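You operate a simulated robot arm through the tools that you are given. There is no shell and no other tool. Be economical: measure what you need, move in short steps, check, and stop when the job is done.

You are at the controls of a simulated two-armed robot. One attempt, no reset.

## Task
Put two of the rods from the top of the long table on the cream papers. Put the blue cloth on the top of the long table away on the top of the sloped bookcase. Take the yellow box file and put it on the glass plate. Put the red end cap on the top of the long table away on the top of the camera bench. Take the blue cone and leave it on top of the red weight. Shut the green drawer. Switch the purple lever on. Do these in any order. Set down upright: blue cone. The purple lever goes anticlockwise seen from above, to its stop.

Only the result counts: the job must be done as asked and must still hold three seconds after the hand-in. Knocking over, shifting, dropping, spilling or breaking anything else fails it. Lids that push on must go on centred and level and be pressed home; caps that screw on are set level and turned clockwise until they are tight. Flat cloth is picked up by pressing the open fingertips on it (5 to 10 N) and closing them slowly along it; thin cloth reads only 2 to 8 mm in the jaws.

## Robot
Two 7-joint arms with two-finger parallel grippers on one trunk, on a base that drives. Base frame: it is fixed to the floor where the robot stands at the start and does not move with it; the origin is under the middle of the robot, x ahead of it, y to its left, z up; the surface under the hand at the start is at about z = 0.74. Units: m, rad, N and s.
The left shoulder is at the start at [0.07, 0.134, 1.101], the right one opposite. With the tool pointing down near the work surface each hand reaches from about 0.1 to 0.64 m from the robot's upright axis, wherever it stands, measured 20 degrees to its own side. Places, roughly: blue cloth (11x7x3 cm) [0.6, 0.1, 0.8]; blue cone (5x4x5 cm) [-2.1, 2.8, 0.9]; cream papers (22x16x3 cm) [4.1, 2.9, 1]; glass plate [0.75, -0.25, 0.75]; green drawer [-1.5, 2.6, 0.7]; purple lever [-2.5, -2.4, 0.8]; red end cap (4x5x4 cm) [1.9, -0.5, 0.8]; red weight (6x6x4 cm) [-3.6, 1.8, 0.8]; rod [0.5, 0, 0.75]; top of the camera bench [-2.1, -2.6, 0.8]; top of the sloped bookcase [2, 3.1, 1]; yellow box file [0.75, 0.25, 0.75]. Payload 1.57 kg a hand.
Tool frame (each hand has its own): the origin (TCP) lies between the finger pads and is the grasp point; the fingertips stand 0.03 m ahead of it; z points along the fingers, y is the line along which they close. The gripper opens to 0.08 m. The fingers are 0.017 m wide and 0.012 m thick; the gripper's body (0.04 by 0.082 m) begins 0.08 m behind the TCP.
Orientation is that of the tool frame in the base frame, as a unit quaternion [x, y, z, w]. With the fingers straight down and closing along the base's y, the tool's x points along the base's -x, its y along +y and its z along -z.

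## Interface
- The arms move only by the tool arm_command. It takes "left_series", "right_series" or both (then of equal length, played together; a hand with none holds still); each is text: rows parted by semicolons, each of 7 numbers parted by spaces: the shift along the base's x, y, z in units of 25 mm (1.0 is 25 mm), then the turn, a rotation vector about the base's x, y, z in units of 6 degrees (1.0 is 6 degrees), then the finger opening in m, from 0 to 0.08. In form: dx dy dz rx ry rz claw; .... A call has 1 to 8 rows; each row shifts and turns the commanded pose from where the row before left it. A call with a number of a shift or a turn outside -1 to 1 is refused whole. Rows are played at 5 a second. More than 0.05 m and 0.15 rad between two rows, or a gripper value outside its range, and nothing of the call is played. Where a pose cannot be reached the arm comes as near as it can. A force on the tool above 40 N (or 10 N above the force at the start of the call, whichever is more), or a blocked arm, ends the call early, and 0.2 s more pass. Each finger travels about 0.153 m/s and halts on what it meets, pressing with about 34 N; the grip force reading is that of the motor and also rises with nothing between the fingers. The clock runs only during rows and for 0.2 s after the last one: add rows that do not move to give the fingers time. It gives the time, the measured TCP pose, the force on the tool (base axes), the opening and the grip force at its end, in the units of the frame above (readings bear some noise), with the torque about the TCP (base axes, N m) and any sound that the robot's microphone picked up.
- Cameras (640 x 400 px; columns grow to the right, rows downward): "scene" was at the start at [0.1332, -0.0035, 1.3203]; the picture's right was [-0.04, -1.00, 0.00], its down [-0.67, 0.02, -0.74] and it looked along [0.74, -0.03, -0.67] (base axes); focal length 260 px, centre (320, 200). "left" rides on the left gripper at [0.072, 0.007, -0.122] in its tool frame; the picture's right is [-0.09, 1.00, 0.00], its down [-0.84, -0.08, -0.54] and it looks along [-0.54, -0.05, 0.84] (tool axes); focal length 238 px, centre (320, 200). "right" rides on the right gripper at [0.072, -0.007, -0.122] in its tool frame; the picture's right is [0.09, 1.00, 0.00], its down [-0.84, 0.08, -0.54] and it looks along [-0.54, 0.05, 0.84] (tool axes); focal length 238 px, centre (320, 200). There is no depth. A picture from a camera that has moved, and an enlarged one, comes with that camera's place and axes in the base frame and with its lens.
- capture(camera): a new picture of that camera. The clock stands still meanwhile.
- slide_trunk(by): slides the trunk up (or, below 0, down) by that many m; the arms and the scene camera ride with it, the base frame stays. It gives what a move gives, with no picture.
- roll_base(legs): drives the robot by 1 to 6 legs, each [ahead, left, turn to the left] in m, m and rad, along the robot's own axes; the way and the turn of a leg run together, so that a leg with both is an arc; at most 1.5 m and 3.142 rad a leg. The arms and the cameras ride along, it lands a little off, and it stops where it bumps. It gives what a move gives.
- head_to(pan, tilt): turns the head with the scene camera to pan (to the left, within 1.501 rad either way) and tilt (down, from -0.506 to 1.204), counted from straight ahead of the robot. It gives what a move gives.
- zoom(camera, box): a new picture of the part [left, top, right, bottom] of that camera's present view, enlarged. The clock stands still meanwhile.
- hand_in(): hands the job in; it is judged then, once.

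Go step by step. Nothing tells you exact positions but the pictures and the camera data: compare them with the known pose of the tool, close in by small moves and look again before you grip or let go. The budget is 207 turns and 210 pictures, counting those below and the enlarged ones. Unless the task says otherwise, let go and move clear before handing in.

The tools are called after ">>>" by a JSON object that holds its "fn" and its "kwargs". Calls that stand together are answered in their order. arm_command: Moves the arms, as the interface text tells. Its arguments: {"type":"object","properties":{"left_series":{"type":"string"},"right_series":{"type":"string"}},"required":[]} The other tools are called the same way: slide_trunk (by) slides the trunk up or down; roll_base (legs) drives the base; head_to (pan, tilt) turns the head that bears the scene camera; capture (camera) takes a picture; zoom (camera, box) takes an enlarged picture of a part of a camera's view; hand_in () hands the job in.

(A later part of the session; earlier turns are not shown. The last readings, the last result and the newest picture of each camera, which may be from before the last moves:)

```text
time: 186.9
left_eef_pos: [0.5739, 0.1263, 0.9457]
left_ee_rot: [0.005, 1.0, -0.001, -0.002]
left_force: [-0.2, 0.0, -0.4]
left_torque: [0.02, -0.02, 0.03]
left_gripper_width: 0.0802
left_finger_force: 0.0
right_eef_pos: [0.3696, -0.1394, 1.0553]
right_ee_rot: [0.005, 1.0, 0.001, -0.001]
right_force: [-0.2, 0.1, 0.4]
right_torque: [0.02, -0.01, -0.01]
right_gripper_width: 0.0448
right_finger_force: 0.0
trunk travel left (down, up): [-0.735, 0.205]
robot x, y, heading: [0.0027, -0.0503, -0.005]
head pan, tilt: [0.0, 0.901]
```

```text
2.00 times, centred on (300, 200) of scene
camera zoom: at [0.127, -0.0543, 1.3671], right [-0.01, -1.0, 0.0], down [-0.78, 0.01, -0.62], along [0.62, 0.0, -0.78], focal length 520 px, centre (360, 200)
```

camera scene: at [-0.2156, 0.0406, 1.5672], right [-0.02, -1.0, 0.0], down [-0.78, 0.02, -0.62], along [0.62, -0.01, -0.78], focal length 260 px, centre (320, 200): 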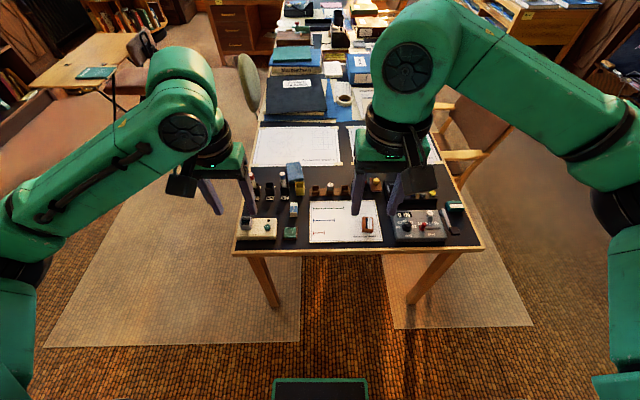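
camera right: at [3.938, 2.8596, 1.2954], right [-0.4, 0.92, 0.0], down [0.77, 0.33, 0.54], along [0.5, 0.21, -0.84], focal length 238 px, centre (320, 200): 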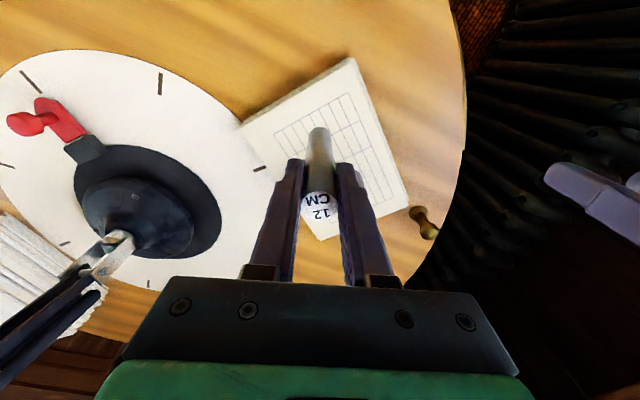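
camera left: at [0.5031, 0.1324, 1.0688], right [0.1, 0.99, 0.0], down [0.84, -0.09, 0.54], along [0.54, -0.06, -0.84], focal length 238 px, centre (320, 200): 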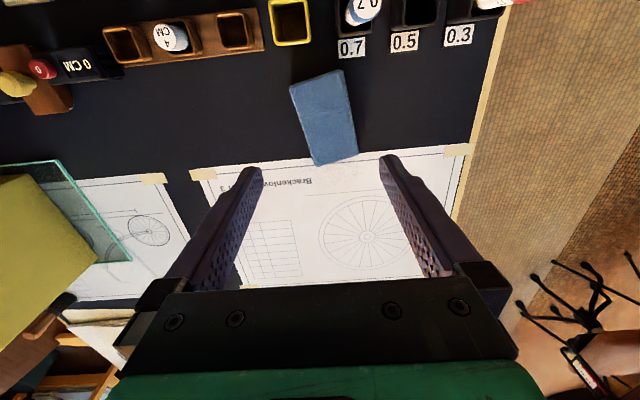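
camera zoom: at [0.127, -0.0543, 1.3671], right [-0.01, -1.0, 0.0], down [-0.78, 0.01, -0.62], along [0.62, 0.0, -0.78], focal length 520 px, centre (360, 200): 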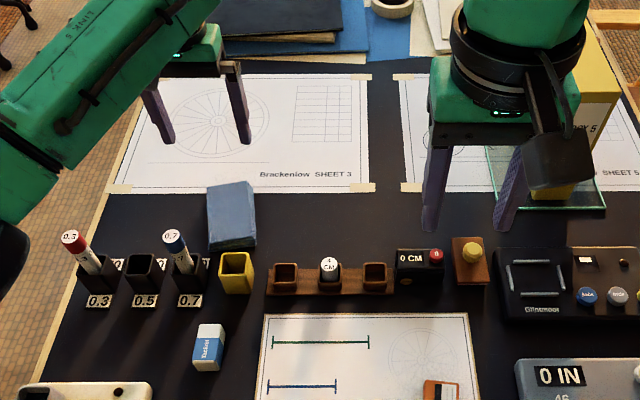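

The cloth pad is centred at about (0.583, 0.132), ~6 cm wide, turned ~11°. I align the hand and come down above it.

>>> {"fn": "arm_command", "kwargs": {"left_series": "0.18 0.12 -0.5 0 0 0.9 0.08; 0.18 0.12 -1 0 0 0.9 0.08; 0 0 -1 0 0 0 0.08; 0 0 -1 0 0 0 0.08; 0 0 -1 0 0 0 0.08; 0 0 0 0 0 0 0.08"}}

>>> {"fn": "capture", "kwargs": {"camera": "left"}}

```text
time: 188.3
left_eef_pos: [0.5826, 0.1304, 0.8326]
left_ee_rot: [-0.088, 0.996, -0.001, -0.001]
left_force: [1.5, -0.9, -0.8]
left_torque: [-0.01, -0.02, -0.02]
left_gripper_width: 0.0798
left_finger_force: 0.1
right_eef_pos: [0.3683, -0.1389, 1.0559]
right_ee_rot: [0.004, 1.0, 0.0, 0.001]
right_force: [0.0, -0.3, -0.5]
right_torque: [-0.01, 0.02, 0.01]
right_gripper_width: 0.045
right_finger_force: 0.0
trunk travel left (down, up): [-0.735, 0.205]
robot x, y, heading: [-0.0006, -0.0522, -0.011]
head pan, tilt: [0.0, 0.901]
```

```text
153 pictures are left
camera left: at [0.5106, 0.1246, 0.9548], right [-0.08, 1.0, 0.0], down [0.84, 0.07, 0.54], along [0.54, 0.04, -0.84], focal length 238 px, centre (320, 200)
```

left: 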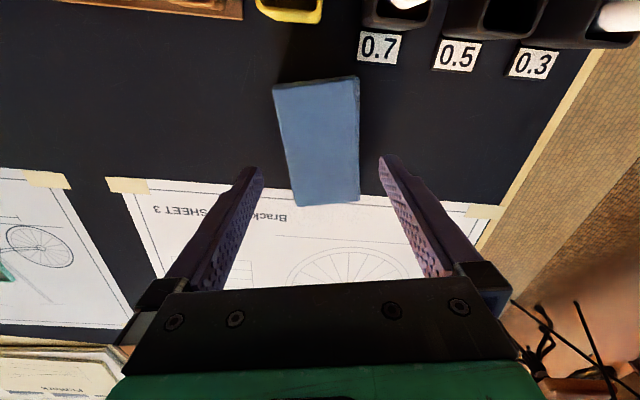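

>>> {"fn": "arm_command", "kwargs": {"left_series": "0 0.05 -0.8 0 0 0 0.08; 0 0 -0.8 0 0 0 0.08; 0 0 -0.4 0 0 0 0.08; 0 0 -0.2 0 0 0 0.08; 0 0 0 0 0 0 0.08"}}

>>> {"fn": "capture", "kwargs": {"camera": "left"}}

```text
time: 189.5
left_eef_pos: [0.5816, 0.1321, 0.7806]
left_ee_rot: [-0.089, 0.996, 0.0, -0.001]
left_force: [0.1, -0.5, 0.0]
left_torque: [-0.01, 0.0, 0.01]
left_gripper_width: 0.0799
left_finger_force: 0.1
right_eef_pos: [0.3692, -0.1397, 1.0564]
right_ee_rot: [0.004, 1.0, 0.0, -0.001]
right_force: [0.5, 1.2, 0.5]
right_torque: [0.03, 0.01, 0.01]
right_gripper_width: 0.0451
right_finger_force: 0.0
trunk travel left (down, up): [-0.735, 0.205]
robot x, y, heading: [0.0022, -0.0483, -0.01]
head pan, tilt: [0.0, 0.901]
```

```text
152 pictures are left
camera left: at [0.511, 0.1262, 0.9023], right [-0.08, 1.0, 0.0], down [0.84, 0.07, 0.54], along [0.54, 0.04, -0.84], focal length 238 px, centre (320, 200)
```

left: 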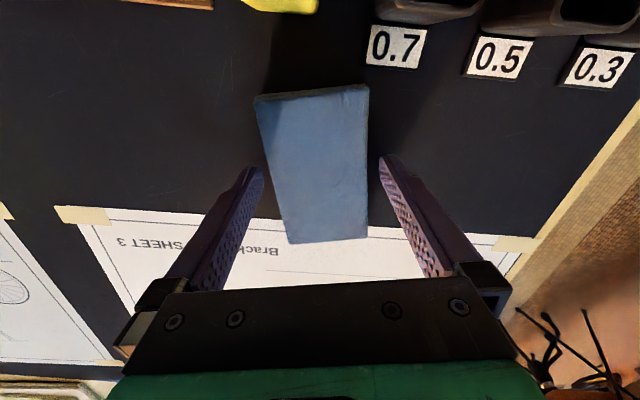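

>>> {"fn": "arm_command", "kwargs": {"left_series": "0 0 -0.1 0 0 0 0.07; 0 0 0 0 0 0 0.055; 0 0 0 0 0 0 0.04; 0 0 0 0 0 0 0.025; 0 0 0 0 0 0 0.01; 0 0 0.3 0 0 0 0.005; 0 0 0.8 0 0 0 0.005; 0 0 1 0 0 0 0.005"}}

>>> {"fn": "capture", "kwargs": {"camera": "left"}}

```text
time: 191.3
left_eef_pos: [0.5823, 0.1334, 0.8296]
left_ee_rot: [-0.089, 0.996, -0.001, -0.002]
left_force: [0.3, 0.4, -0.1]
left_torque: [0.0, -0.03, 0.0]
left_gripper_width: 0.067
left_finger_force: 33.9
right_eef_pos: [0.3681, -0.1379, 1.0572]
right_ee_rot: [0.005, 1.0, 0.001, 0.001]
right_force: [-0.8, -0.2, -0.3]
right_torque: [0.0, -0.04, -0.03]
right_gripper_width: 0.0451
right_finger_force: 0.0
trunk travel left (down, up): [-0.735, 0.205]
robot x, y, heading: [0.0017, -0.0513, -0.006]
head pan, tilt: [0.0, 0.901]
```

```text
151 pictures are left
camera left: at [0.511, 0.1261, 0.9519], right [-0.09, 1.0, 0.0], down [0.84, 0.07, 0.54], along [0.54, 0.04, -0.84], focal length 238 px, centre (320, 200)
```

left: 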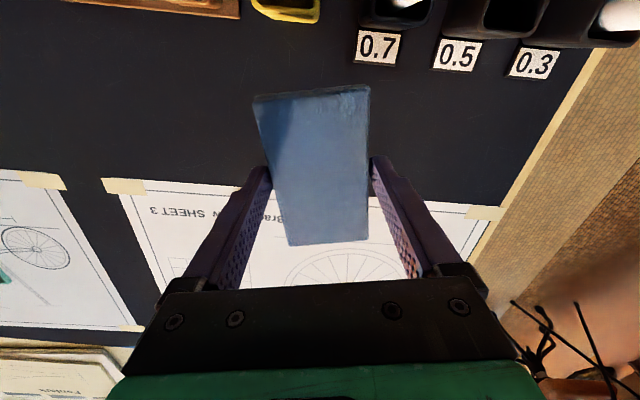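

Cloth is held. I raise it, pull it in, and drive along the right side of the table to look at the red end cap.

>>> {"fn": "arm_command", "kwargs": {"left_series": "0 0 1 0 0 0 0.005; 0 0 1 0 0 0 0.005; -0.7 0.2 0.5 0 0 0 0.005; -0.8 0.2 0 0 0 0 0.005; -0.8 0.2 0 0 0 0 0.005; -0.8 0.2 0 0 0 0 0.005; -0.8 0.2 0 0 0 0 0.005; -0.8 0.2 0 0 0 0 0.005"}}

>>> {"fn": "slide_trunk", "kwargs": {"by": 0.2}}

>>> {"fn": "roll_base", "kwargs": {"legs": [[-0.35, 0, 0], [0, -0.7, 0], [0, -0.68, 0], [1.45, 0, 0]]}}

>>> {"fn": "head_to", "kwargs": {"pan": 0.7, "tilt": 0.6}}

>>> {"fn": "capture", "kwargs": {"camera": "scene"}}

```text
time: 193.1
left_eef_pos: [0.4641, 0.1639, 0.8894]
left_ee_rot: [-0.088, 0.996, -0.001, -0.001]
left_force: [0.2, 0.6, 3.0]
left_torque: [-0.01, -0.02, -0.02]
left_gripper_width: 0.0669
left_finger_force: 33.7
right_eef_pos: [0.3681, -0.1384, 1.0564]
right_ee_rot: [0.004, 1.0, 0.0, 0.001]
right_force: [-0.2, 0.5, -0.4]
right_torque: [-0.04, -0.02, 0.01]
right_gripper_width: 0.045
right_finger_force: 0.0
trunk travel left (down, up): [-0.735, 0.205]
robot x, y, heading: [0.0026, -0.0535, -0.006]
head pan, tilt: [0.0, 0.901]
```

```text
time: 195.3
left_eef_pos: [0.4672, 0.1622, 1.0908]
left_ee_rot: [-0.089, 0.996, -0.001, -0.002]
left_force: [0.4, -0.3, -0.7]
left_torque: [0.06, -0.02, -0.01]
left_gripper_width: 0.0667
left_finger_force: 33.7
right_eef_pos: [0.3696, -0.1392, 1.2558]
right_ee_rot: [0.005, 1.0, 0.0, -0.001]
right_force: [-0.8, -0.3, -0.6]
right_torque: [0.0, -0.01, 0.01]
right_gripper_width: 0.0447
right_finger_force: 0.0
trunk travel left (down, up): [-0.935, 0.005]
robot x, y, heading: [0.0016, -0.0521, -0.008]
head pan, tilt: [0.0, 0.901]
```

```text
time: 211.3
left_eef_pos: [1.5433, -1.2386, 1.0903]
left_ee_rot: [-0.092, 0.996, -0.001, -0.001]
left_force: [0.3, 0.2, -1.7]
left_torque: [0.02, -0.01, 0.01]
left_gripper_width: 0.0667
left_finger_force: 34.3
right_eef_pos: [1.4481, -1.541, 1.2565]
right_ee_rot: [0.002, 1.0, 0.0, 0.001]
right_force: [0.0, 0.0, -0.4]
right_torque: [-0.03, -0.02, 0.01]
right_gripper_width: 0.0449
right_finger_force: 0.0
trunk travel left (down, up): [-0.935, 0.005]
robot x, y, heading: [1.0817, -1.4558, -0.002]
head pan, tilt: [0.0, 0.901]
```

```text
time: 212.3
left_eef_pos: [1.5428, -1.2375, 1.0906]
left_ee_rot: [-0.092, 0.996, -0.002, -0.002]
left_force: [-0.6, 0.7, -0.8]
left_torque: [-0.01, -0.03, -0.01]
left_gripper_width: 0.0666
left_finger_force: 34.1
right_eef_pos: [1.4478, -1.5421, 1.2565]
right_ee_rot: [0.002, 1.0, 0.0, 0.0]
right_force: [0.0, -0.7, 0.4]
right_torque: [0.04, 0.03, -0.01]
right_gripper_width: 0.0448
right_finger_force: 0.0
trunk travel left (down, up): [-0.935, 0.005]
robot x, y, heading: [1.0771, -1.4582, -0.003]
head pan, tilt: [0.7, 0.6]
```

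```text
150 pictures are left
camera scene: at [1.1968, -1.4006, 1.592], right [0.64, -0.77, 0.0], down [-0.43, -0.36, -0.82], along [0.63, 0.53, -0.57], focal length 260 px, centre (320, 200)
```

scene: 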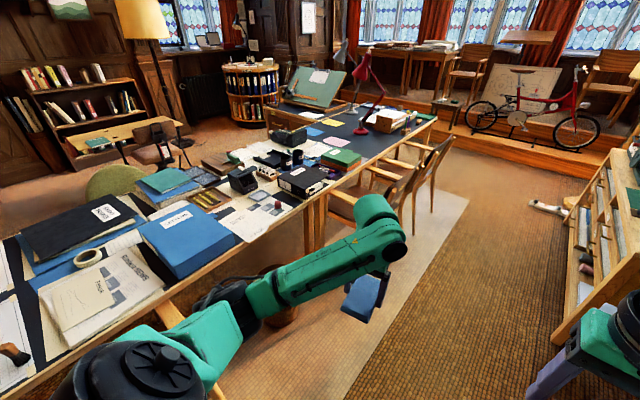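

The red end cap is at about (1.92, −0.49). I drive to the gap between the chairs facing the table.

>>> {"fn": "roll_base", "kwargs": {"legs": [[0.68, 0, 0], [0, 0, 1.571]]}}

>>> {"fn": "head_to", "kwargs": {"pan": -0.1, "tilt": 0.75}}

>>> {"fn": "capture", "kwargs": {"camera": "scene"}}

```text
time: 220.0
left_eef_pos: [1.5331, -0.9994, 1.0911]
left_ee_rot: [0.772, -0.635, 0.001, 0.001]
left_force: [0.2, 0.2, -0.3]
left_torque: [-0.01, 0.0, -0.02]
left_gripper_width: 0.0669
left_finger_force: 33.5
right_eef_pos: [1.8385, -1.0918, 1.2564]
right_ee_rot: [0.71, -0.704, 0.0, 0.0]
right_force: [-0.2, -0.2, -0.5]
right_torque: [-0.01, 0.02, 0.0]
right_gripper_width: 0.0449
right_finger_force: 0.0
trunk travel left (down, up): [-0.935, 0.005]
robot x, y, heading: [1.7565, -1.4644, 1.58]
head pan, tilt: [0.7, 0.6]
```

```text
time: 221.1
left_eef_pos: [1.5341, -0.9995, 1.0895]
left_ee_rot: [0.772, -0.636, 0.002, 0.0]
left_force: [0.0, -0.7, 0.3]
left_torque: [0.01, 0.01, 0.03]
left_gripper_width: 0.0665
left_finger_force: 33.9
right_eef_pos: [1.8379, -1.0915, 1.2561]
right_ee_rot: [0.71, -0.704, 0.0, 0.0]
right_force: [-0.2, -0.8, -1.3]
right_torque: [-0.01, -0.01, -0.01]
right_gripper_width: 0.0451
right_finger_force: 0.1
trunk travel left (down, up): [-0.935, 0.005]
robot x, y, heading: [1.7579, -1.4585, 1.577]
head pan, tilt: [-0.099, 0.75]
```

```text
149 pictures are left
camera scene: at [1.7636, -1.3289, 1.5791], right [1.0, -0.09, 0.0], down [-0.06, -0.68, -0.73], along [0.07, 0.73, -0.68], focal length 260 px, centre (320, 200)
```

scene: 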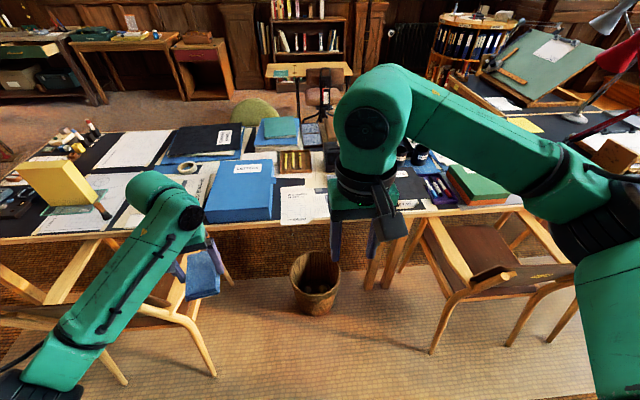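

>>> {"fn": "roll_base", "kwargs": {"legs": [[0.4, 0, 0]]}}

>>> {"fn": "arm_command", "kwargs": {"left_series": "0 -0.3 0.8 0 0 0 0.005; 0 -0.3 0.8 0 0 0 0.005; 0 -0.3 0.8 0 0 0 0.005; 0 -0.3 0.8 0 0 0 0.005; 0 -0.3 0.8 0 0 0 0.005", "right_series": "0.2 0.3 -0.8 0 0 0 0.07; 0.2 0.3 -0.8 0 0 0 0.07; 0.2 0.3 -0.8 0 0 0 0.07; 0.2 0.3 -0.8 0 0 0 0.07; 0.2 0.3 -0.8 0 0 0 0.07"}}

>>> {"fn": "capture", "kwargs": {"camera": "right"}}

>>> {"fn": "capture", "kwargs": {"camera": "scene"}}

```text
time: 223.5
left_eef_pos: [1.5299, -0.6118, 1.0927]
left_ee_rot: [0.772, -0.635, 0.001, 0.0]
left_force: [-0.4, -0.2, -0.2]
left_torque: [0.0, 0.01, 0.01]
left_gripper_width: 0.0667
left_finger_force: 33.3
right_eef_pos: [1.8342, -0.7042, 1.2565]
right_ee_rot: [0.71, -0.704, -0.001, 0.0]
right_force: [-0.2, -0.7, -0.4]
right_torque: [0.06, -0.01, -0.02]
right_gripper_width: 0.0448
right_finger_force: 0.0
trunk travel left (down, up): [-0.935, 0.005]
robot x, y, heading: [1.7506, -1.0702, 1.581]
head pan, tilt: [-0.099, 0.75]
```

```text
time: 224.7
left_eef_pos: [1.5303, -0.6484, 1.1922]
left_ee_rot: [0.773, -0.635, 0.001, 0.0]
left_force: [0.0, -0.3, -0.7]
left_torque: [0.01, 0.0, -0.02]
left_gripper_width: 0.0667
left_finger_force: 34.5
right_eef_pos: [1.861, -0.6648, 1.1555]
right_ee_rot: [0.71, -0.704, -0.001, 0.0]
right_force: [0.2, 0.4, -0.8]
right_torque: [-0.02, 0.01, 0.02]
right_gripper_width: 0.0699
right_finger_force: 0.0
trunk travel left (down, up): [-0.935, 0.005]
robot x, y, heading: [1.7531, -1.0698, 1.58]
head pan, tilt: [-0.099, 0.75]
```

```text
148 pictures are left
camera right: at [1.8677, -0.7361, 1.2779], right [-0.99, -0.1, 0.0], down [-0.08, 0.84, 0.54], along [-0.06, 0.54, -0.84], focal length 238 px, centre (320, 200)
```

right: 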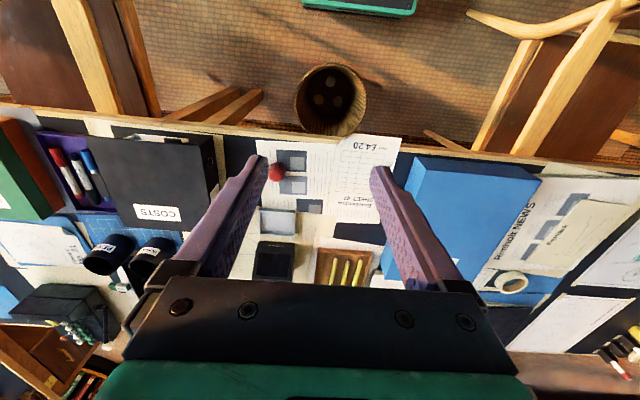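

```text
147 pictures are left
camera scene: at [1.7608, -0.9397, 1.5792], right [1.0, -0.09, 0.0], down [-0.06, -0.68, -0.73], along [0.07, 0.73, -0.68], focal length 260 px, centre (320, 200)
```

scene: 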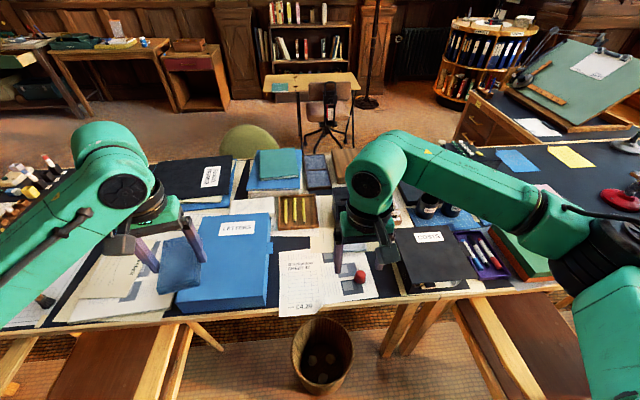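

>>> {"fn": "zoom", "kwargs": {"camera": "right", "box": [220, 130, 320, 230]}}

>>> {"fn": "zoom", "kwargs": {"camera": "scene", "box": [280, 230, 400, 310]}}

```text
4.00 times, centred on (270, 180) of right
camera zoom: at [1.8677, -0.7361, 1.2779], right [-0.99, -0.1, 0.0], down [-0.08, 0.84, 0.54], along [-0.06, 0.54, -0.84], focal length 953 px, centre (520, 280)
```

zoom: 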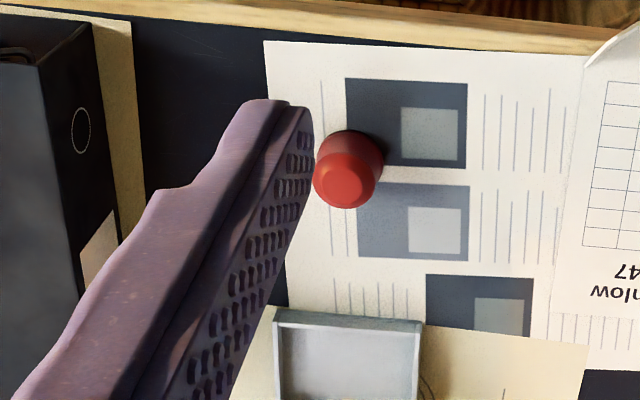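

```text
5.00 times, centred on (340, 270) of scene
camera zoom: at [1.7608, -0.9397, 1.5792], right [1.0, -0.09, 0.0], down [-0.06, -0.68, -0.73], along [0.07, 0.73, -0.68], focal length 1300 px, centre (220, -150)
```

zoom: 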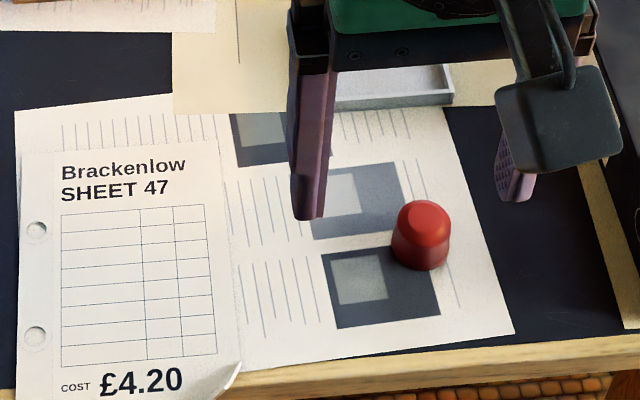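

Cap is at (1.945, −0.476). I move the right hand over it and lower.

>>> {"fn": "arm_command", "kwargs": {"right_series": "0.42 0.94 0 0 0 0 0.07; 0.42 0.94 0 0 0 0 0.07; 0.42 0.94 0 0 0 0 0.07; 0.42 0.94 0 0 0 0 0.07; 0.42 0.94 0 0 0 0 0.07; 0.42 0.94 0 0 0 0 0.07; 0.42 0.94 0 0 0 0 0.07; 0.42 0.94 0 0 0 0 0.07"}}

>>> {"fn": "slide_trunk", "kwargs": {"by": -0.24}}

>>> {"fn": "capture", "kwargs": {"camera": "right"}}

>>> {"fn": "capture", "kwargs": {"camera": "scene"}}

```text
time: 226.5
left_eef_pos: [1.5297, -0.6471, 1.1904]
left_ee_rot: [0.772, -0.636, 0.002, 0.001]
left_force: [-0.3, 0.0, 0.2]
left_torque: [-0.01, 0.05, -0.01]
left_gripper_width: 0.0667
left_finger_force: 33.7
right_eef_pos: [1.9435, -0.4746, 1.1553]
right_ee_rot: [0.71, -0.704, 0.0, -0.002]
right_force: [0.6, 0.6, -0.1]
right_torque: [-0.04, -0.03, 0.0]
right_gripper_width: 0.07
right_finger_force: 0.2
trunk travel left (down, up): [-0.935, 0.005]
robot x, y, heading: [1.754, -1.0725, 1.582]
head pan, tilt: [-0.099, 0.75]
```

```text
time: 229.0
left_eef_pos: [1.531, -0.6486, 0.9508]
left_ee_rot: [0.772, -0.635, 0.002, 0.001]
left_force: [0.5, 0.3, -0.4]
left_torque: [-0.01, 0.0, 0.02]
left_gripper_width: 0.0668
left_finger_force: 33.6
right_eef_pos: [1.9435, -0.4759, 0.9157]
right_ee_rot: [0.71, -0.704, -0.002, -0.002]
right_force: [0.3, -0.6, 0.1]
right_torque: [0.0, 0.01, 0.0]
right_gripper_width: 0.0701
right_finger_force: 0.1
trunk travel left (down, up): [-0.695, 0.245]
robot x, y, heading: [1.7527, -1.0726, 1.576]
head pan, tilt: [-0.099, 0.75]
```

```text
144 pictures are left
camera right: at [1.9498, -0.5484, 1.0377], right [-1.0, -0.1, 0.0], down [-0.08, 0.83, 0.54], along [-0.05, 0.54, -0.84], focal length 238 px, centre (320, 200)
```

right: 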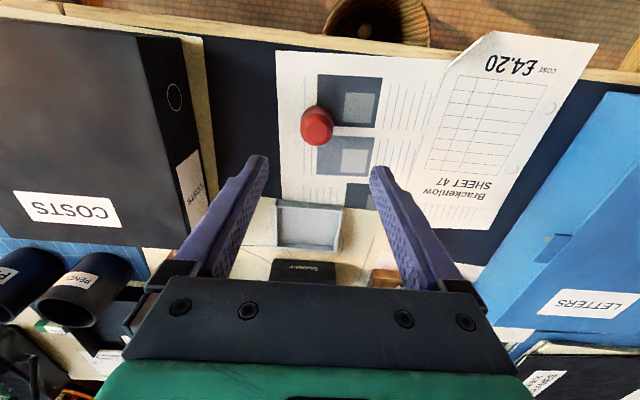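

```text
143 pictures are left
camera scene: at [1.7602, -0.939, 1.3392], right [1.0, -0.09, 0.0], down [-0.06, -0.68, -0.73], along [0.07, 0.73, -0.68], focal length 260 px, centre (320, 200)
```

scene: 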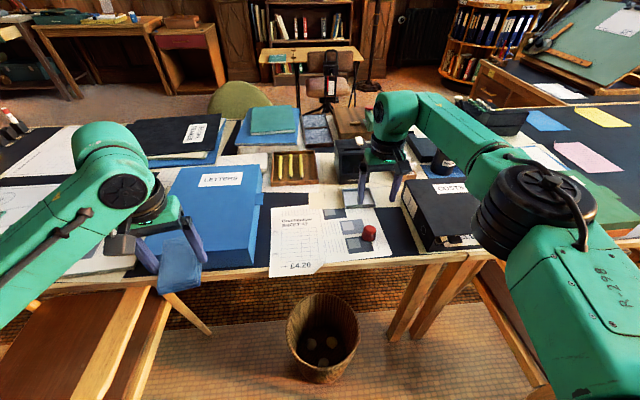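

>>> {"fn": "arm_command", "kwargs": {"right_series": "0.14 0 -0.8 0 0 0 0.065; 0 0 -0.8 0 0 0 0.065; 0 0 -0.8 0 0 0 0.065; 0 0 -0.8 0 0 0 0.065; 0 0 -0.8 0 0 0 0.065; 0 0 -0.8 0 0 0 0.065; 0 0 -0.7 0 0 0 0.065; 0 0 0 0 0 0 0.065"}}

>>> {"fn": "capture", "kwargs": {"camera": "right"}}

```text
time: 230.8
left_eef_pos: [1.531, -0.647, 0.9513]
left_ee_rot: [0.772, -0.635, 0.001, 0.001]
left_force: [-0.6, 0.5, 0.0]
left_torque: [0.01, 0.0, -0.03]
left_gripper_width: 0.0671
left_finger_force: 33.7
right_eef_pos: [1.9454, -0.4929, 0.7816]
right_ee_rot: [0.709, -0.705, -0.001, -0.002]
right_force: [0.1, -0.9, -0.3]
right_torque: [-0.04, 0.01, 0.0]
right_gripper_width: 0.065
right_finger_force: 0.0
right hand out of reach, approached as far as the arm can: row 4, 5, 6, 7
trunk travel left (down, up): [-0.695, 0.245]
robot x, y, heading: [1.7562, -1.0736, 1.58]
head pan, tilt: [-0.099, 0.75]
```

```text
142 pictures are left
camera right: at [1.952, -0.5644, 0.9035], right [-1.0, -0.1, 0.0], down [-0.08, 0.83, 0.55], along [-0.05, 0.54, -0.84], focal length 238 px, centre (320, 200)
```

right: 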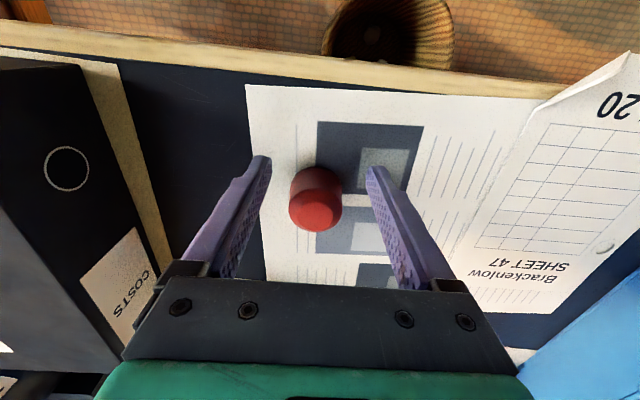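

The hand is 1.7 cm short of the cap; I creep the base forward 2 cm.

>>> {"fn": "roll_base", "kwargs": {"legs": [[0.02, 0, 0]]}}

>>> {"fn": "capture", "kwargs": {"camera": "right"}}

```text
time: 231.6
left_eef_pos: [1.5303, -0.6296, 0.9523]
left_ee_rot: [0.772, -0.635, 0.001, 0.0]
left_force: [0.2, -1.0, -0.1]
left_torque: [0.03, 0.03, 0.0]
left_gripper_width: 0.0668
left_finger_force: 34.5
right_eef_pos: [1.9465, -0.4741, 0.7832]
right_ee_rot: [0.71, -0.705, -0.003, -0.003]
right_force: [0.9, 1.0, -0.2]
right_torque: [0.02, -0.01, -0.02]
right_gripper_width: 0.065
right_finger_force: 0.0
trunk travel left (down, up): [-0.695, 0.245]
robot x, y, heading: [1.7485, -1.0529, 1.584]
head pan, tilt: [-0.099, 0.75]
```

```text
141 pictures are left
camera right: at [1.952, -0.5469, 0.9052], right [-1.0, -0.1, 0.0], down [-0.08, 0.83, 0.55], along [-0.05, 0.55, -0.84], focal length 238 px, centre (320, 200)
```

right: 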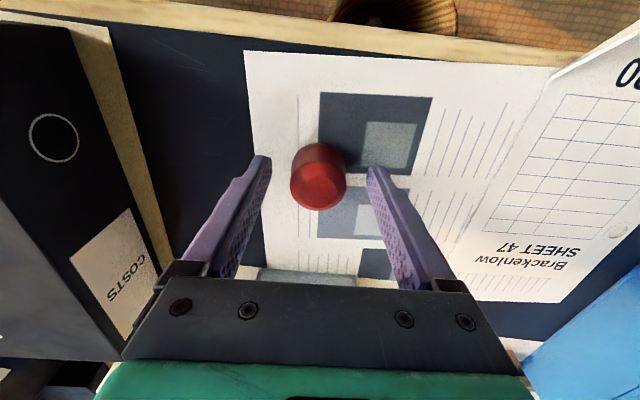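

>>> {"fn": "arm_command", "kwargs": {"right_series": "0 0 0 0 0 0 0.05; 0 0 0 0 0 0 0.035; 0 0 0 0 0 0 0.02; 0 0 0 0 0 0 0.02; 0 0 0.5 0 0 0 0.02; 0 0 1 0 0 0 0.02; 0 0 1 0 0 0 0.02; 0 -0.3 1 0 0 0 0.02"}}

>>> {"fn": "capture", "kwargs": {"camera": "right"}}

```text
time: 233.4
left_eef_pos: [1.5297, -0.6281, 0.9507]
left_ee_rot: [0.772, -0.636, 0.002, 0.0]
left_force: [0.6, -0.5, 0.5]
left_torque: [0.0, -0.01, 0.0]
left_gripper_width: 0.0668
left_finger_force: 33.9
right_eef_pos: [1.9464, -0.4802, 0.8691]
right_ee_rot: [0.709, -0.705, -0.001, -0.003]
right_force: [0.3, 0.3, -0.5]
right_torque: [0.04, 0.01, 0.0]
right_gripper_width: 0.0395
right_finger_force: 34.2
trunk travel left (down, up): [-0.695, 0.245]
robot x, y, heading: [1.7545, -1.052, 1.583]
head pan, tilt: [-0.099, 0.75]
```

```text
140 pictures are left
camera right: at [1.9521, -0.5523, 0.9915], right [-1.0, -0.1, 0.0], down [-0.08, 0.83, 0.55], along [-0.05, 0.54, -0.84], focal length 238 px, centre (320, 200)
```

right: 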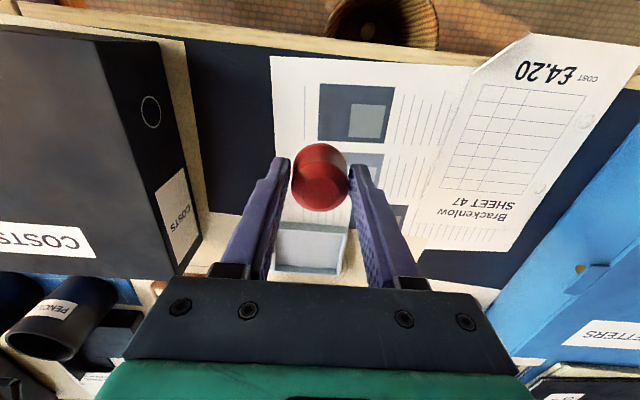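

Cap is held. I raise the trunk, back off, turn to face the west part of the room and look.

>>> {"fn": "arm_command", "kwargs": {"right_series": "0 -0.8 0.6 0 0 0 0.02; 0 -0.8 0.6 0 0 0 0.02; 0 -0.8 0.6 0 0 0 0.02; 0 -0.8 0.6 0 0 0 0.02; 0 -0.8 0.6 0 0 0 0.02"}}

>>> {"fn": "slide_trunk", "kwargs": {"by": 0.15}}

>>> {"fn": "roll_base", "kwargs": {"legs": [[-0.45, 0, 0], [0, 0, 1.56], [1.5, 0, 0]]}}

>>> {"fn": "head_to", "kwargs": {"pan": 0.2, "tilt": 0.4}}

>>> {"fn": "capture", "kwargs": {"camera": "scene"}}

```text
time: 234.6
left_eef_pos: [1.5302, -0.628, 0.9523]
left_ee_rot: [0.772, -0.635, 0.001, 0.0]
left_force: [0.1, 0.5, -0.1]
left_torque: [0.03, 0.02, 0.06]
left_gripper_width: 0.0668
left_finger_force: 33.9
right_eef_pos: [1.9452, -0.5801, 0.9451]
right_ee_rot: [0.709, -0.705, -0.001, -0.002]
right_force: [-0.2, -0.1, -1.0]
right_torque: [-0.03, 0.0, 0.01]
right_gripper_width: 0.0396
right_finger_force: 34.1
trunk travel left (down, up): [-0.695, 0.245]
robot x, y, heading: [1.7519, -1.0491, 1.58]
head pan, tilt: [-0.099, 0.75]
```

```text
time: 236.4
left_eef_pos: [1.5302, -0.6282, 1.0997]
left_ee_rot: [0.772, -0.636, 0.001, 0.001]
left_force: [0.8, 0.9, -0.3]
left_torque: [0.0, -0.02, -0.01]
left_gripper_width: 0.067
left_finger_force: 34.5
right_eef_pos: [1.945, -0.5786, 1.0952]
right_ee_rot: [0.709, -0.705, -0.001, -0.002]
right_force: [0.1, -0.7, -0.1]
right_torque: [-0.04, 0.03, -0.03]
right_gripper_width: 0.0394
right_finger_force: 33.9
trunk travel left (down, up): [-0.845, 0.095]
robot x, y, heading: [1.7517, -1.0527, 1.575]
head pan, tilt: [-0.099, 0.75]
```

```text
time: 249.9
left_eef_pos: [-0.1408, -1.7724, 1.1006]
left_ee_rot: [0.994, 0.113, 0.0, 0.0]
left_force: [0.0, 0.1, -1.0]
left_torque: [0.02, 0.0, 0.0]
left_gripper_width: 0.0669
left_finger_force: 33.9
right_eef_pos: [-0.2035, -1.3579, 1.0945]
right_ee_rot: [1.0, 0.018, -0.003, -0.001]
right_force: [0.7, 0.4, -0.5]
right_torque: [0.0, -0.01, 0.01]
right_gripper_width: 0.0387
right_finger_force: 33.9
trunk travel left (down, up): [-0.845, 0.095]
robot x, y, heading: [0.2726, -1.5362, -3.102]
head pan, tilt: [-0.099, 0.75]
```

```text
time: 250.7
left_eef_pos: [-0.1421, -1.7721, 1.1007]
left_ee_rot: [0.994, 0.112, 0.001, -0.001]
left_force: [0.7, -0.1, -0.7]
left_torque: [-0.01, -0.01, -0.01]
left_gripper_width: 0.0668
left_finger_force: 33.9
right_eef_pos: [-0.2039, -1.3583, 1.0947]
right_ee_rot: [1.0, 0.019, -0.002, -0.001]
right_force: [-0.9, -0.3, -1.3]
right_torque: [0.0, 0.01, 0.06]
right_gripper_width: 0.0386
right_finger_force: 34.3
trunk travel left (down, up): [-0.845, 0.095]
robot x, y, heading: [0.2759, -1.5345, -3.099]
head pan, tilt: [0.201, 0.4]
```

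```text
139 pictures are left
camera scene: at [0.1338, -1.5599, 1.5201], right [-0.24, 0.97, 0.0], down [0.38, 0.09, -0.92], along [-0.89, -0.22, -0.39], focal length 260 px, centre (320, 200)
```

scene: 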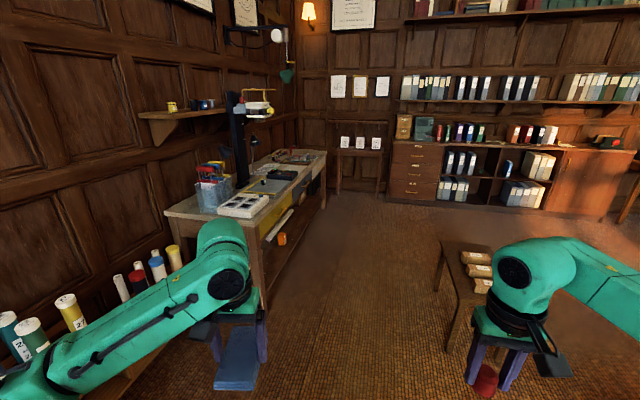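

>>> {"fn": "zoom", "kwargs": {"camera": "scene", "box": [150, 80, 350, 240]}}

```text
2.50 times, centred on (250, 160) of scene
camera zoom: at [0.1338, -1.5599, 1.5201], right [-0.24, 0.97, 0.0], down [0.38, 0.09, -0.92], along [-0.89, -0.22, -0.39], focal length 650 px, centre (495, 300)
```

zoom: 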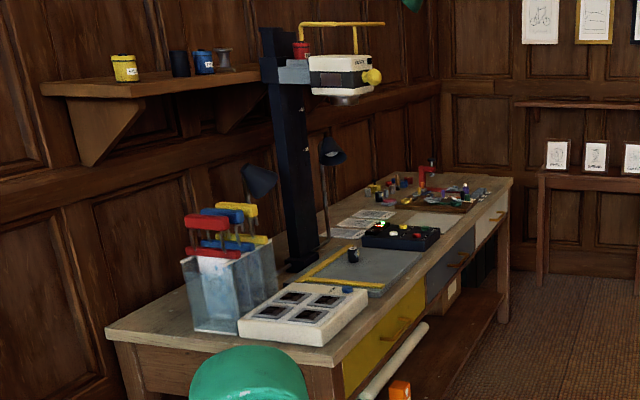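

The camera bench is on the left (front edge y≈−2.22). I drive in front of its middle/far part and turn to face it.

>>> {"fn": "roll_base", "kwargs": {"legs": [[1.3, 0.08, 0], [1.3, 0, 0], [0, 0, 1.528]]}}

>>> {"fn": "head_to", "kwargs": {"pan": 0, "tilt": 0.6}}

>>> {"fn": "capture", "kwargs": {"camera": "scene"}}

```text
time: 267.0
left_eef_pos: [-2.0831, -2.1807, 1.1017]
left_ee_rot: [0.645, 0.764, 0.001, -0.001]
left_force: [1.0, -0.1, -0.2]
left_torque: [0.0, -0.02, 0.01]
left_gripper_width: 0.0669
left_finger_force: 34.1
right_eef_pos: [-2.4998, -2.2185, 1.0947]
right_ee_rot: [0.713, 0.701, -0.003, 0.001]
right_force: [-0.7, 0.1, -0.7]
right_torque: [0.01, 0.01, 0.0]
right_gripper_width: 0.0387
right_finger_force: 34.2
trunk travel left (down, up): [-0.845, 0.095]
robot x, y, heading: [-2.2957, -1.7485, -1.592]
head pan, tilt: [0.201, 0.4]
```

```text
time: 267.7
left_eef_pos: [-2.0828, -2.1808, 1.1012]
left_ee_rot: [0.645, 0.764, 0.0, -0.001]
left_force: [-0.5, 1.0, -0.8]
left_torque: [0.0, -0.02, -0.03]
left_gripper_width: 0.0665
left_finger_force: 34.0
right_eef_pos: [-2.5011, -2.2181, 1.0948]
right_ee_rot: [0.714, 0.7, -0.002, 0.001]
right_force: [0.5, 1.0, -0.3]
right_torque: [0.03, 0.01, 0.02]
right_gripper_width: 0.0386
right_finger_force: 34.1
trunk travel left (down, up): [-0.845, 0.095]
robot x, y, heading: [-2.2961, -1.7506, -1.587]
head pan, tilt: [0.0, 0.6]
```

```text
137 pictures are left
camera scene: at [-2.2984, -1.8901, 1.502], right [-1.0, 0.02, 0.0], down [0.01, 0.56, -0.83], along [-0.01, -0.83, -0.56], focal length 260 px, centre (320, 200)
```

scene: 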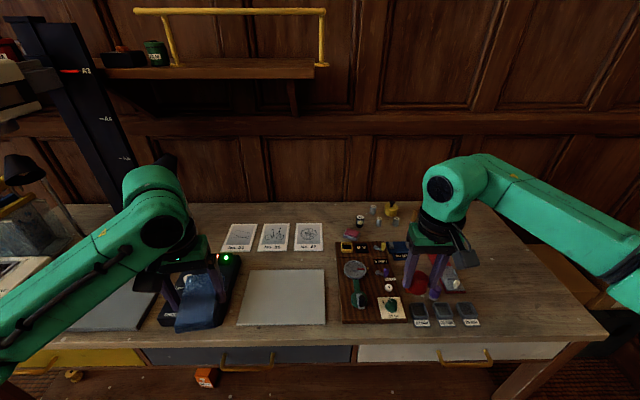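

>>> {"fn": "zoom", "kwargs": {"camera": "scene", "box": [310, 190, 510, 340]}}

>>> {"fn": "zoom", "kwargs": {"camera": "scene", "box": [150, 200, 350, 350]}}

>>> {"fn": "capture", "kwargs": {"camera": "right"}}

```text
2.67 times, centred on (410, 265) of scene
camera zoom: at [-2.2984, -1.8901, 1.502], right [-1.0, 0.02, 0.0], down [0.01, 0.56, -0.83], along [-0.01, -0.83, -0.56], focal length 693 px, centre (80, 27)
```

zoom: 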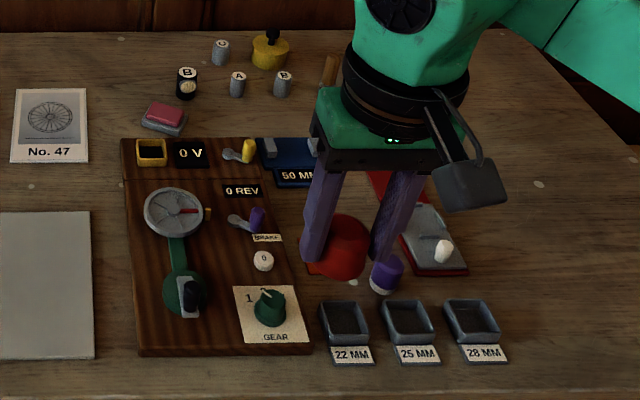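

```text
2.67 times, centred on (250, 275) of scene
camera zoom: at [-2.2984, -1.8901, 1.502], right [-1.0, 0.02, 0.0], down [0.01, 0.56, -0.83], along [-0.01, -0.83, -0.56], focal length 693 px, centre (507, 0)
```

zoom: 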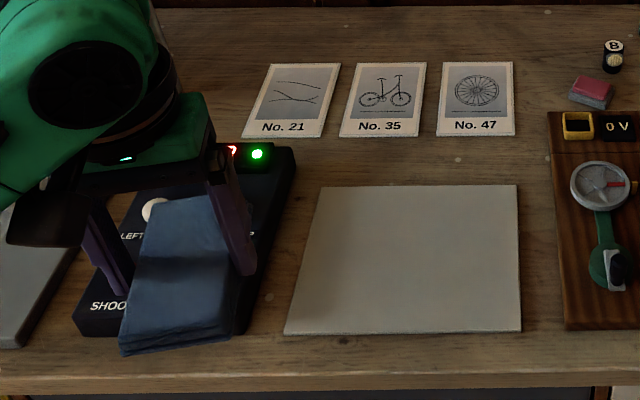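

```text
134 pictures are left
camera right: at [-2.5054, -2.1456, 1.2167], right [1.0, 0.07, 0.0], down [0.06, -0.84, 0.55], along [0.04, -0.54, -0.84], focal length 238 px, centre (320, 200)
```

right: 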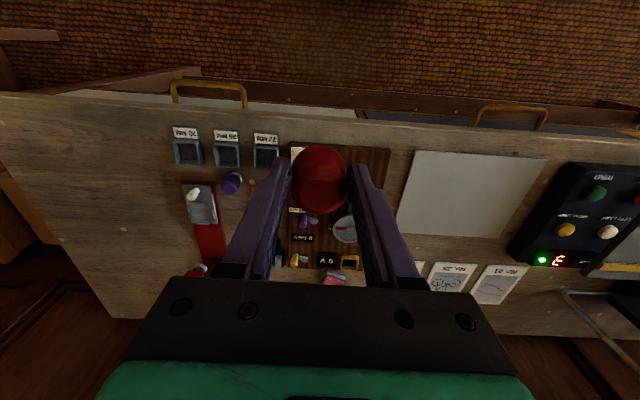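

The purple-handled lever is on the wooden panel. I shift right so the right hand can set the cap on the bare wood at the bench's far end.

>>> {"fn": "roll_base", "kwargs": {"legs": [[0.12, -0.36, 0]]}}

>>> {"fn": "arm_command", "kwargs": {"right_series": "0 -0.4 -0.9 0 0 0 0.02; 0 -0.4 -0.9 0 0 0 0.02; 0 -0.4 -0.9 0 0 0 0.02; 0 0 -0.9 0 0 0 0.02; 0 0 -0.9 0 0 0 0.02; 0 0 -0.9 0 0 0 0.02"}}

>>> {"fn": "capture", "kwargs": {"camera": "right"}}

>>> {"fn": "capture", "kwargs": {"camera": "scene"}}

```text
time: 270.1
left_eef_pos: [-2.4526, -2.2922, 1.1008]
left_ee_rot: [0.646, 0.764, 0.0, -0.001]
left_force: [-0.2, 0.1, -0.8]
left_torque: [-0.01, 0.0, -0.04]
left_gripper_width: 0.0668
left_finger_force: 33.9
right_eef_pos: [-2.8688, -2.3294, 1.0953]
right_ee_rot: [0.714, 0.7, -0.003, 0.0]
right_force: [-0.5, 0.7, -0.6]
right_torque: [-0.04, -0.02, -0.02]
right_gripper_width: 0.039
right_finger_force: 34.2
trunk travel left (down, up): [-0.845, 0.095]
robot x, y, heading: [-2.6681, -1.861, -1.589]
head pan, tilt: [0.0, 0.6]
```

```text
time: 271.5
left_eef_pos: [-2.4547, -2.2928, 1.1019]
left_ee_rot: [0.646, 0.764, 0.0, -0.002]
left_force: [0.2, 0.7, -0.5]
left_torque: [-0.01, -0.04, -0.01]
left_gripper_width: 0.067
left_finger_force: 34.0
right_eef_pos: [-2.8708, -2.36, 0.9603]
right_ee_rot: [0.714, 0.7, -0.002, 0.002]
right_force: [0.1, -0.3, -0.1]
right_torque: [-0.02, 0.0, -0.02]
right_gripper_width: 0.0386
right_finger_force: 33.7
trunk travel left (down, up): [-0.845, 0.095]
robot x, y, heading: [-2.6652, -1.8641, -1.59]
head pan, tilt: [0.0, 0.6]
```

```text
133 pictures are left
camera right: at [-2.8759, -2.2874, 1.0814], right [1.0, 0.07, 0.0], down [0.06, -0.84, 0.55], along [0.04, -0.54, -0.84], focal length 238 px, centre (320, 200)
```

right: 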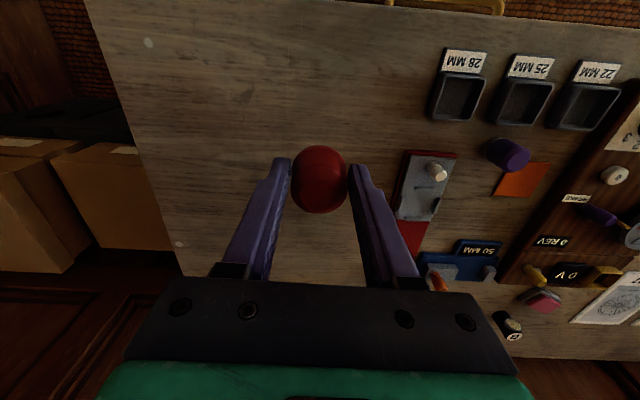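

```text
132 pictures are left
camera scene: at [-2.669, -2.0025, 1.5019], right [-1.0, 0.02, 0.0], down [0.01, 0.57, -0.82], along [-0.01, -0.82, -0.57], focal length 260 px, centre (320, 200)
```

scene: 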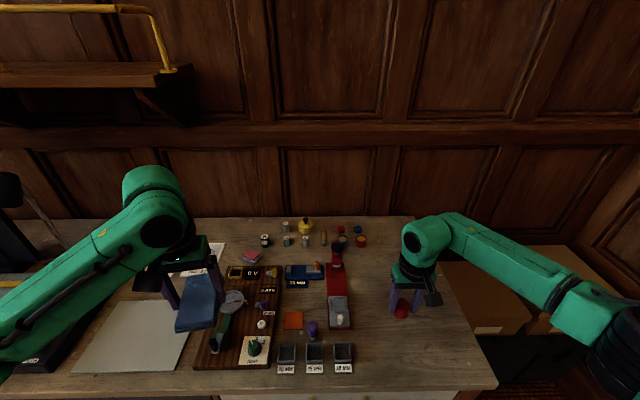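

>>> {"fn": "arm_command", "kwargs": {"right_series": "0 0 -0.9 0 0 0 0.02; 0 0 -0.9 0 0 0 0.02; 0 0 -0.9 0 0 0 0.02; 0 0 -0.7 0 0 0 0.02; 0 0 -0.2 0 0 0 0.02; 0 0 -0.2 0 0 0 0.02; 0 0 0 0 0 0 0.02"}}

>>> {"fn": "zoom", "kwargs": {"camera": "scene", "box": [200, 220, 460, 400]}}

```text
time: 273.1
left_eef_pos: [-2.4538, -2.2926, 1.1]
left_ee_rot: [0.646, 0.764, 0.001, -0.002]
left_force: [0.2, 0.0, -0.5]
left_torque: [0.04, 0.03, 0.0]
left_gripper_width: 0.0666
left_finger_force: 33.8
right_eef_pos: [-2.8701, -2.36, 0.8634]
right_ee_rot: [0.714, 0.7, -0.002, 0.001]
right_force: [0.1, -0.4, -1.1]
right_torque: [0.01, 0.0, -0.01]
right_gripper_width: 0.0386
right_finger_force: 33.6
trunk travel left (down, up): [-0.845, 0.095]
robot x, y, heading: [-2.6681, -1.8612, -1.59]
head pan, tilt: [0.0, 0.6]
```

```text
2.22 times, centred on (330, 310) of scene
camera zoom: at [-2.6687, -2.002, 1.502], right [-1.0, 0.02, 0.0], down [0.01, 0.57, -0.82], along [-0.01, -0.82, -0.57], focal length 578 px, centre (298, -44)
```

zoom: 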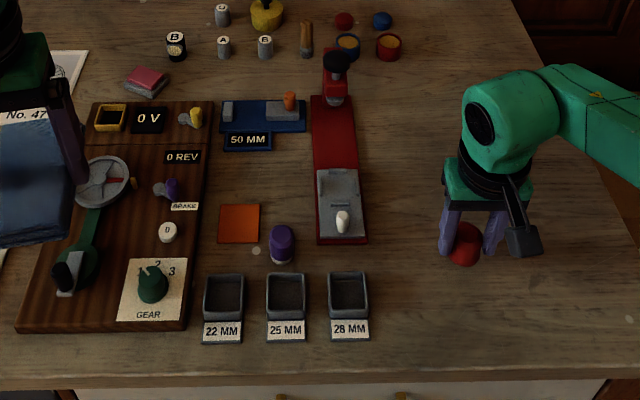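

>>> {"fn": "arm_command", "kwargs": {"right_series": "0 0 -0.2 0 0 0 0.02; 0 0 -0.2 0 0 0 0.02; 0 0 -0.2 0 0 0 0.02; 0 0 0 0 0 0 0.02"}}

```text
time: 274.1
left_eef_pos: [-2.4537, -2.2927, 1.1014]
left_ee_rot: [0.645, 0.764, 0.0, -0.002]
left_force: [-1.2, -0.3, -0.5]
left_torque: [0.0, 0.0, 0.0]
left_gripper_width: 0.0667
left_finger_force: 33.6
right_eef_pos: [-2.8698, -2.3601, 0.8485]
right_ee_rot: [0.715, 0.699, -0.002, 0.0]
right_force: [0.6, 0.0, -0.5]
right_torque: [-0.02, -0.01, -0.01]
right_gripper_width: 0.0387
right_finger_force: 33.9
trunk travel left (down, up): [-0.845, 0.095]
robot x, y, heading: [-2.6692, -1.8614, -1.59]
head pan, tilt: [0.0, 0.6]
```

>>> {"fn": "arm_command", "kwargs": {"right_series": "0 0 -0.15 0 0 0 0.02; 0 0 -0.15 0 0 0 0.02; 0 0 0 0 0 0 0.02"}}

>>> {"fn": "zoom", "kwargs": {"camera": "scene", "box": [340, 240, 460, 340]}}

```text
time: 274.9
left_eef_pos: [-2.4534, -2.2924, 1.1014]
left_ee_rot: [0.645, 0.764, 0.0, -0.002]
left_force: [-1.2, 1.4, -0.2]
left_torque: [0.02, 0.02, 0.05]
left_gripper_width: 0.0665
left_finger_force: 33.9
right_eef_pos: [-2.8711, -2.3593, 0.8423]
right_ee_rot: [0.714, 0.7, -0.003, 0.001]
right_force: [0.2, -0.1, -0.5]
right_torque: [-0.01, 0.0, 0.01]
right_gripper_width: 0.0388
right_finger_force: 33.8
trunk travel left (down, up): [-0.845, 0.095]
robot x, y, heading: [-2.6679, -1.8636, -1.584]
head pan, tilt: [0.0, 0.6]
```

```text
4.00 times, centred on (400, 290) of scene
camera zoom: at [-2.6687, -2.0019, 1.502], right [-1.0, 0.02, 0.0], down [0.01, 0.57, -0.82], along [-0.01, -0.82, -0.57], focal length 1040 px, centre (0, -160)
```

zoom: 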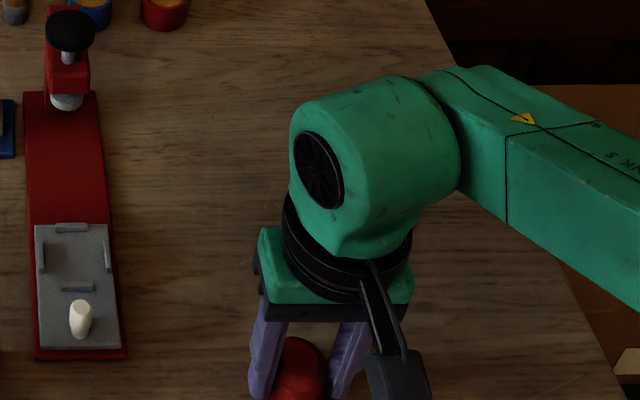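

>>> {"fn": "arm_command", "kwargs": {"right_series": "0 0 -0.15 0 0 0 0.02; 0 0 -0.15 0 0 0 0.02; 0 0 -0.15 0 0 0 0.02; 0 0 0 0 0 0 0.02"}}

```text
time: 275.9
left_eef_pos: [-2.4529, -2.2888, 1.1024]
left_ee_rot: [0.645, 0.764, -0.001, -0.001]
left_force: [-0.5, 0.1, 0.2]
left_torque: [-0.03, 0.0, 0.02]
left_gripper_width: 0.067
left_finger_force: 33.9
right_eef_pos: [-2.8697, -2.3577, 0.8336]
right_ee_rot: [0.715, 0.699, -0.005, 0.003]
right_force: [-6.3, -4.0, 30.2]
right_torque: [-0.19, 0.08, -0.02]
right_gripper_width: 0.0389
right_finger_force: 33.5
trunk travel left (down, up): [-0.845, 0.095]
robot x, y, heading: [-2.664, -1.861, -1.589]
head pan, tilt: [0.0, 0.6]
```

Contact; relax and release.

>>> {"fn": "arm_command", "kwargs": {"right_series": "0 0 0.25 0 0 0 0.02; 0 0 0 0 0 0 0.02; 0 0 0 0 0 0 0.045; 0 0 0 0 0 0 0.06; 0 0 0 0 0 0 0.065; 0 0 0.8 0 0 0 0.065; 0 0 1 0 0 0 0.065; 0 0 1 0 0 0 0.065"}}

>>> {"fn": "capture", "kwargs": {"camera": "right"}}

```text
time: 277.7
left_eef_pos: [-2.453, -2.2929, 1.1017]
left_ee_rot: [0.645, 0.764, -0.001, -0.002]
left_force: [-0.3, -0.3, -0.8]
left_torque: [-0.03, -0.02, 0.0]
left_gripper_width: 0.0665
left_finger_force: 33.5
right_eef_pos: [-2.8697, -2.3593, 0.9076]
right_ee_rot: [0.714, 0.7, -0.002, 0.001]
right_force: [0.2, -0.2, -0.1]
right_torque: [0.0, -0.04, 0.01]
right_gripper_width: 0.0651
right_finger_force: 0.1
trunk travel left (down, up): [-0.845, 0.095]
robot x, y, heading: [-2.6676, -1.8662, -1.586]
head pan, tilt: [0.0, 0.6]
```

```text
129 pictures are left
camera right: at [-2.876, -2.286, 1.0297], right [1.0, 0.07, 0.0], down [0.06, -0.84, 0.55], along [0.04, -0.54, -0.84], focal length 238 px, centre (320, 200)
```

right: 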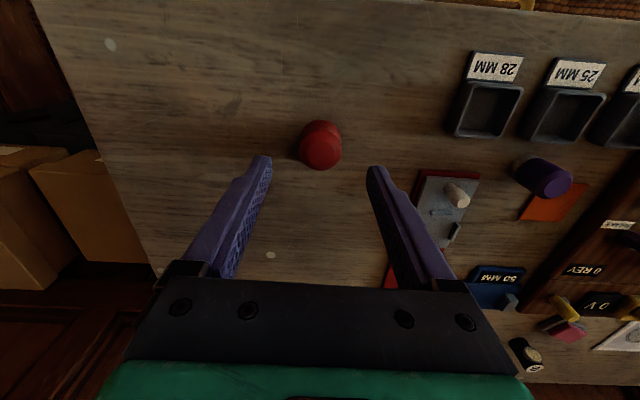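

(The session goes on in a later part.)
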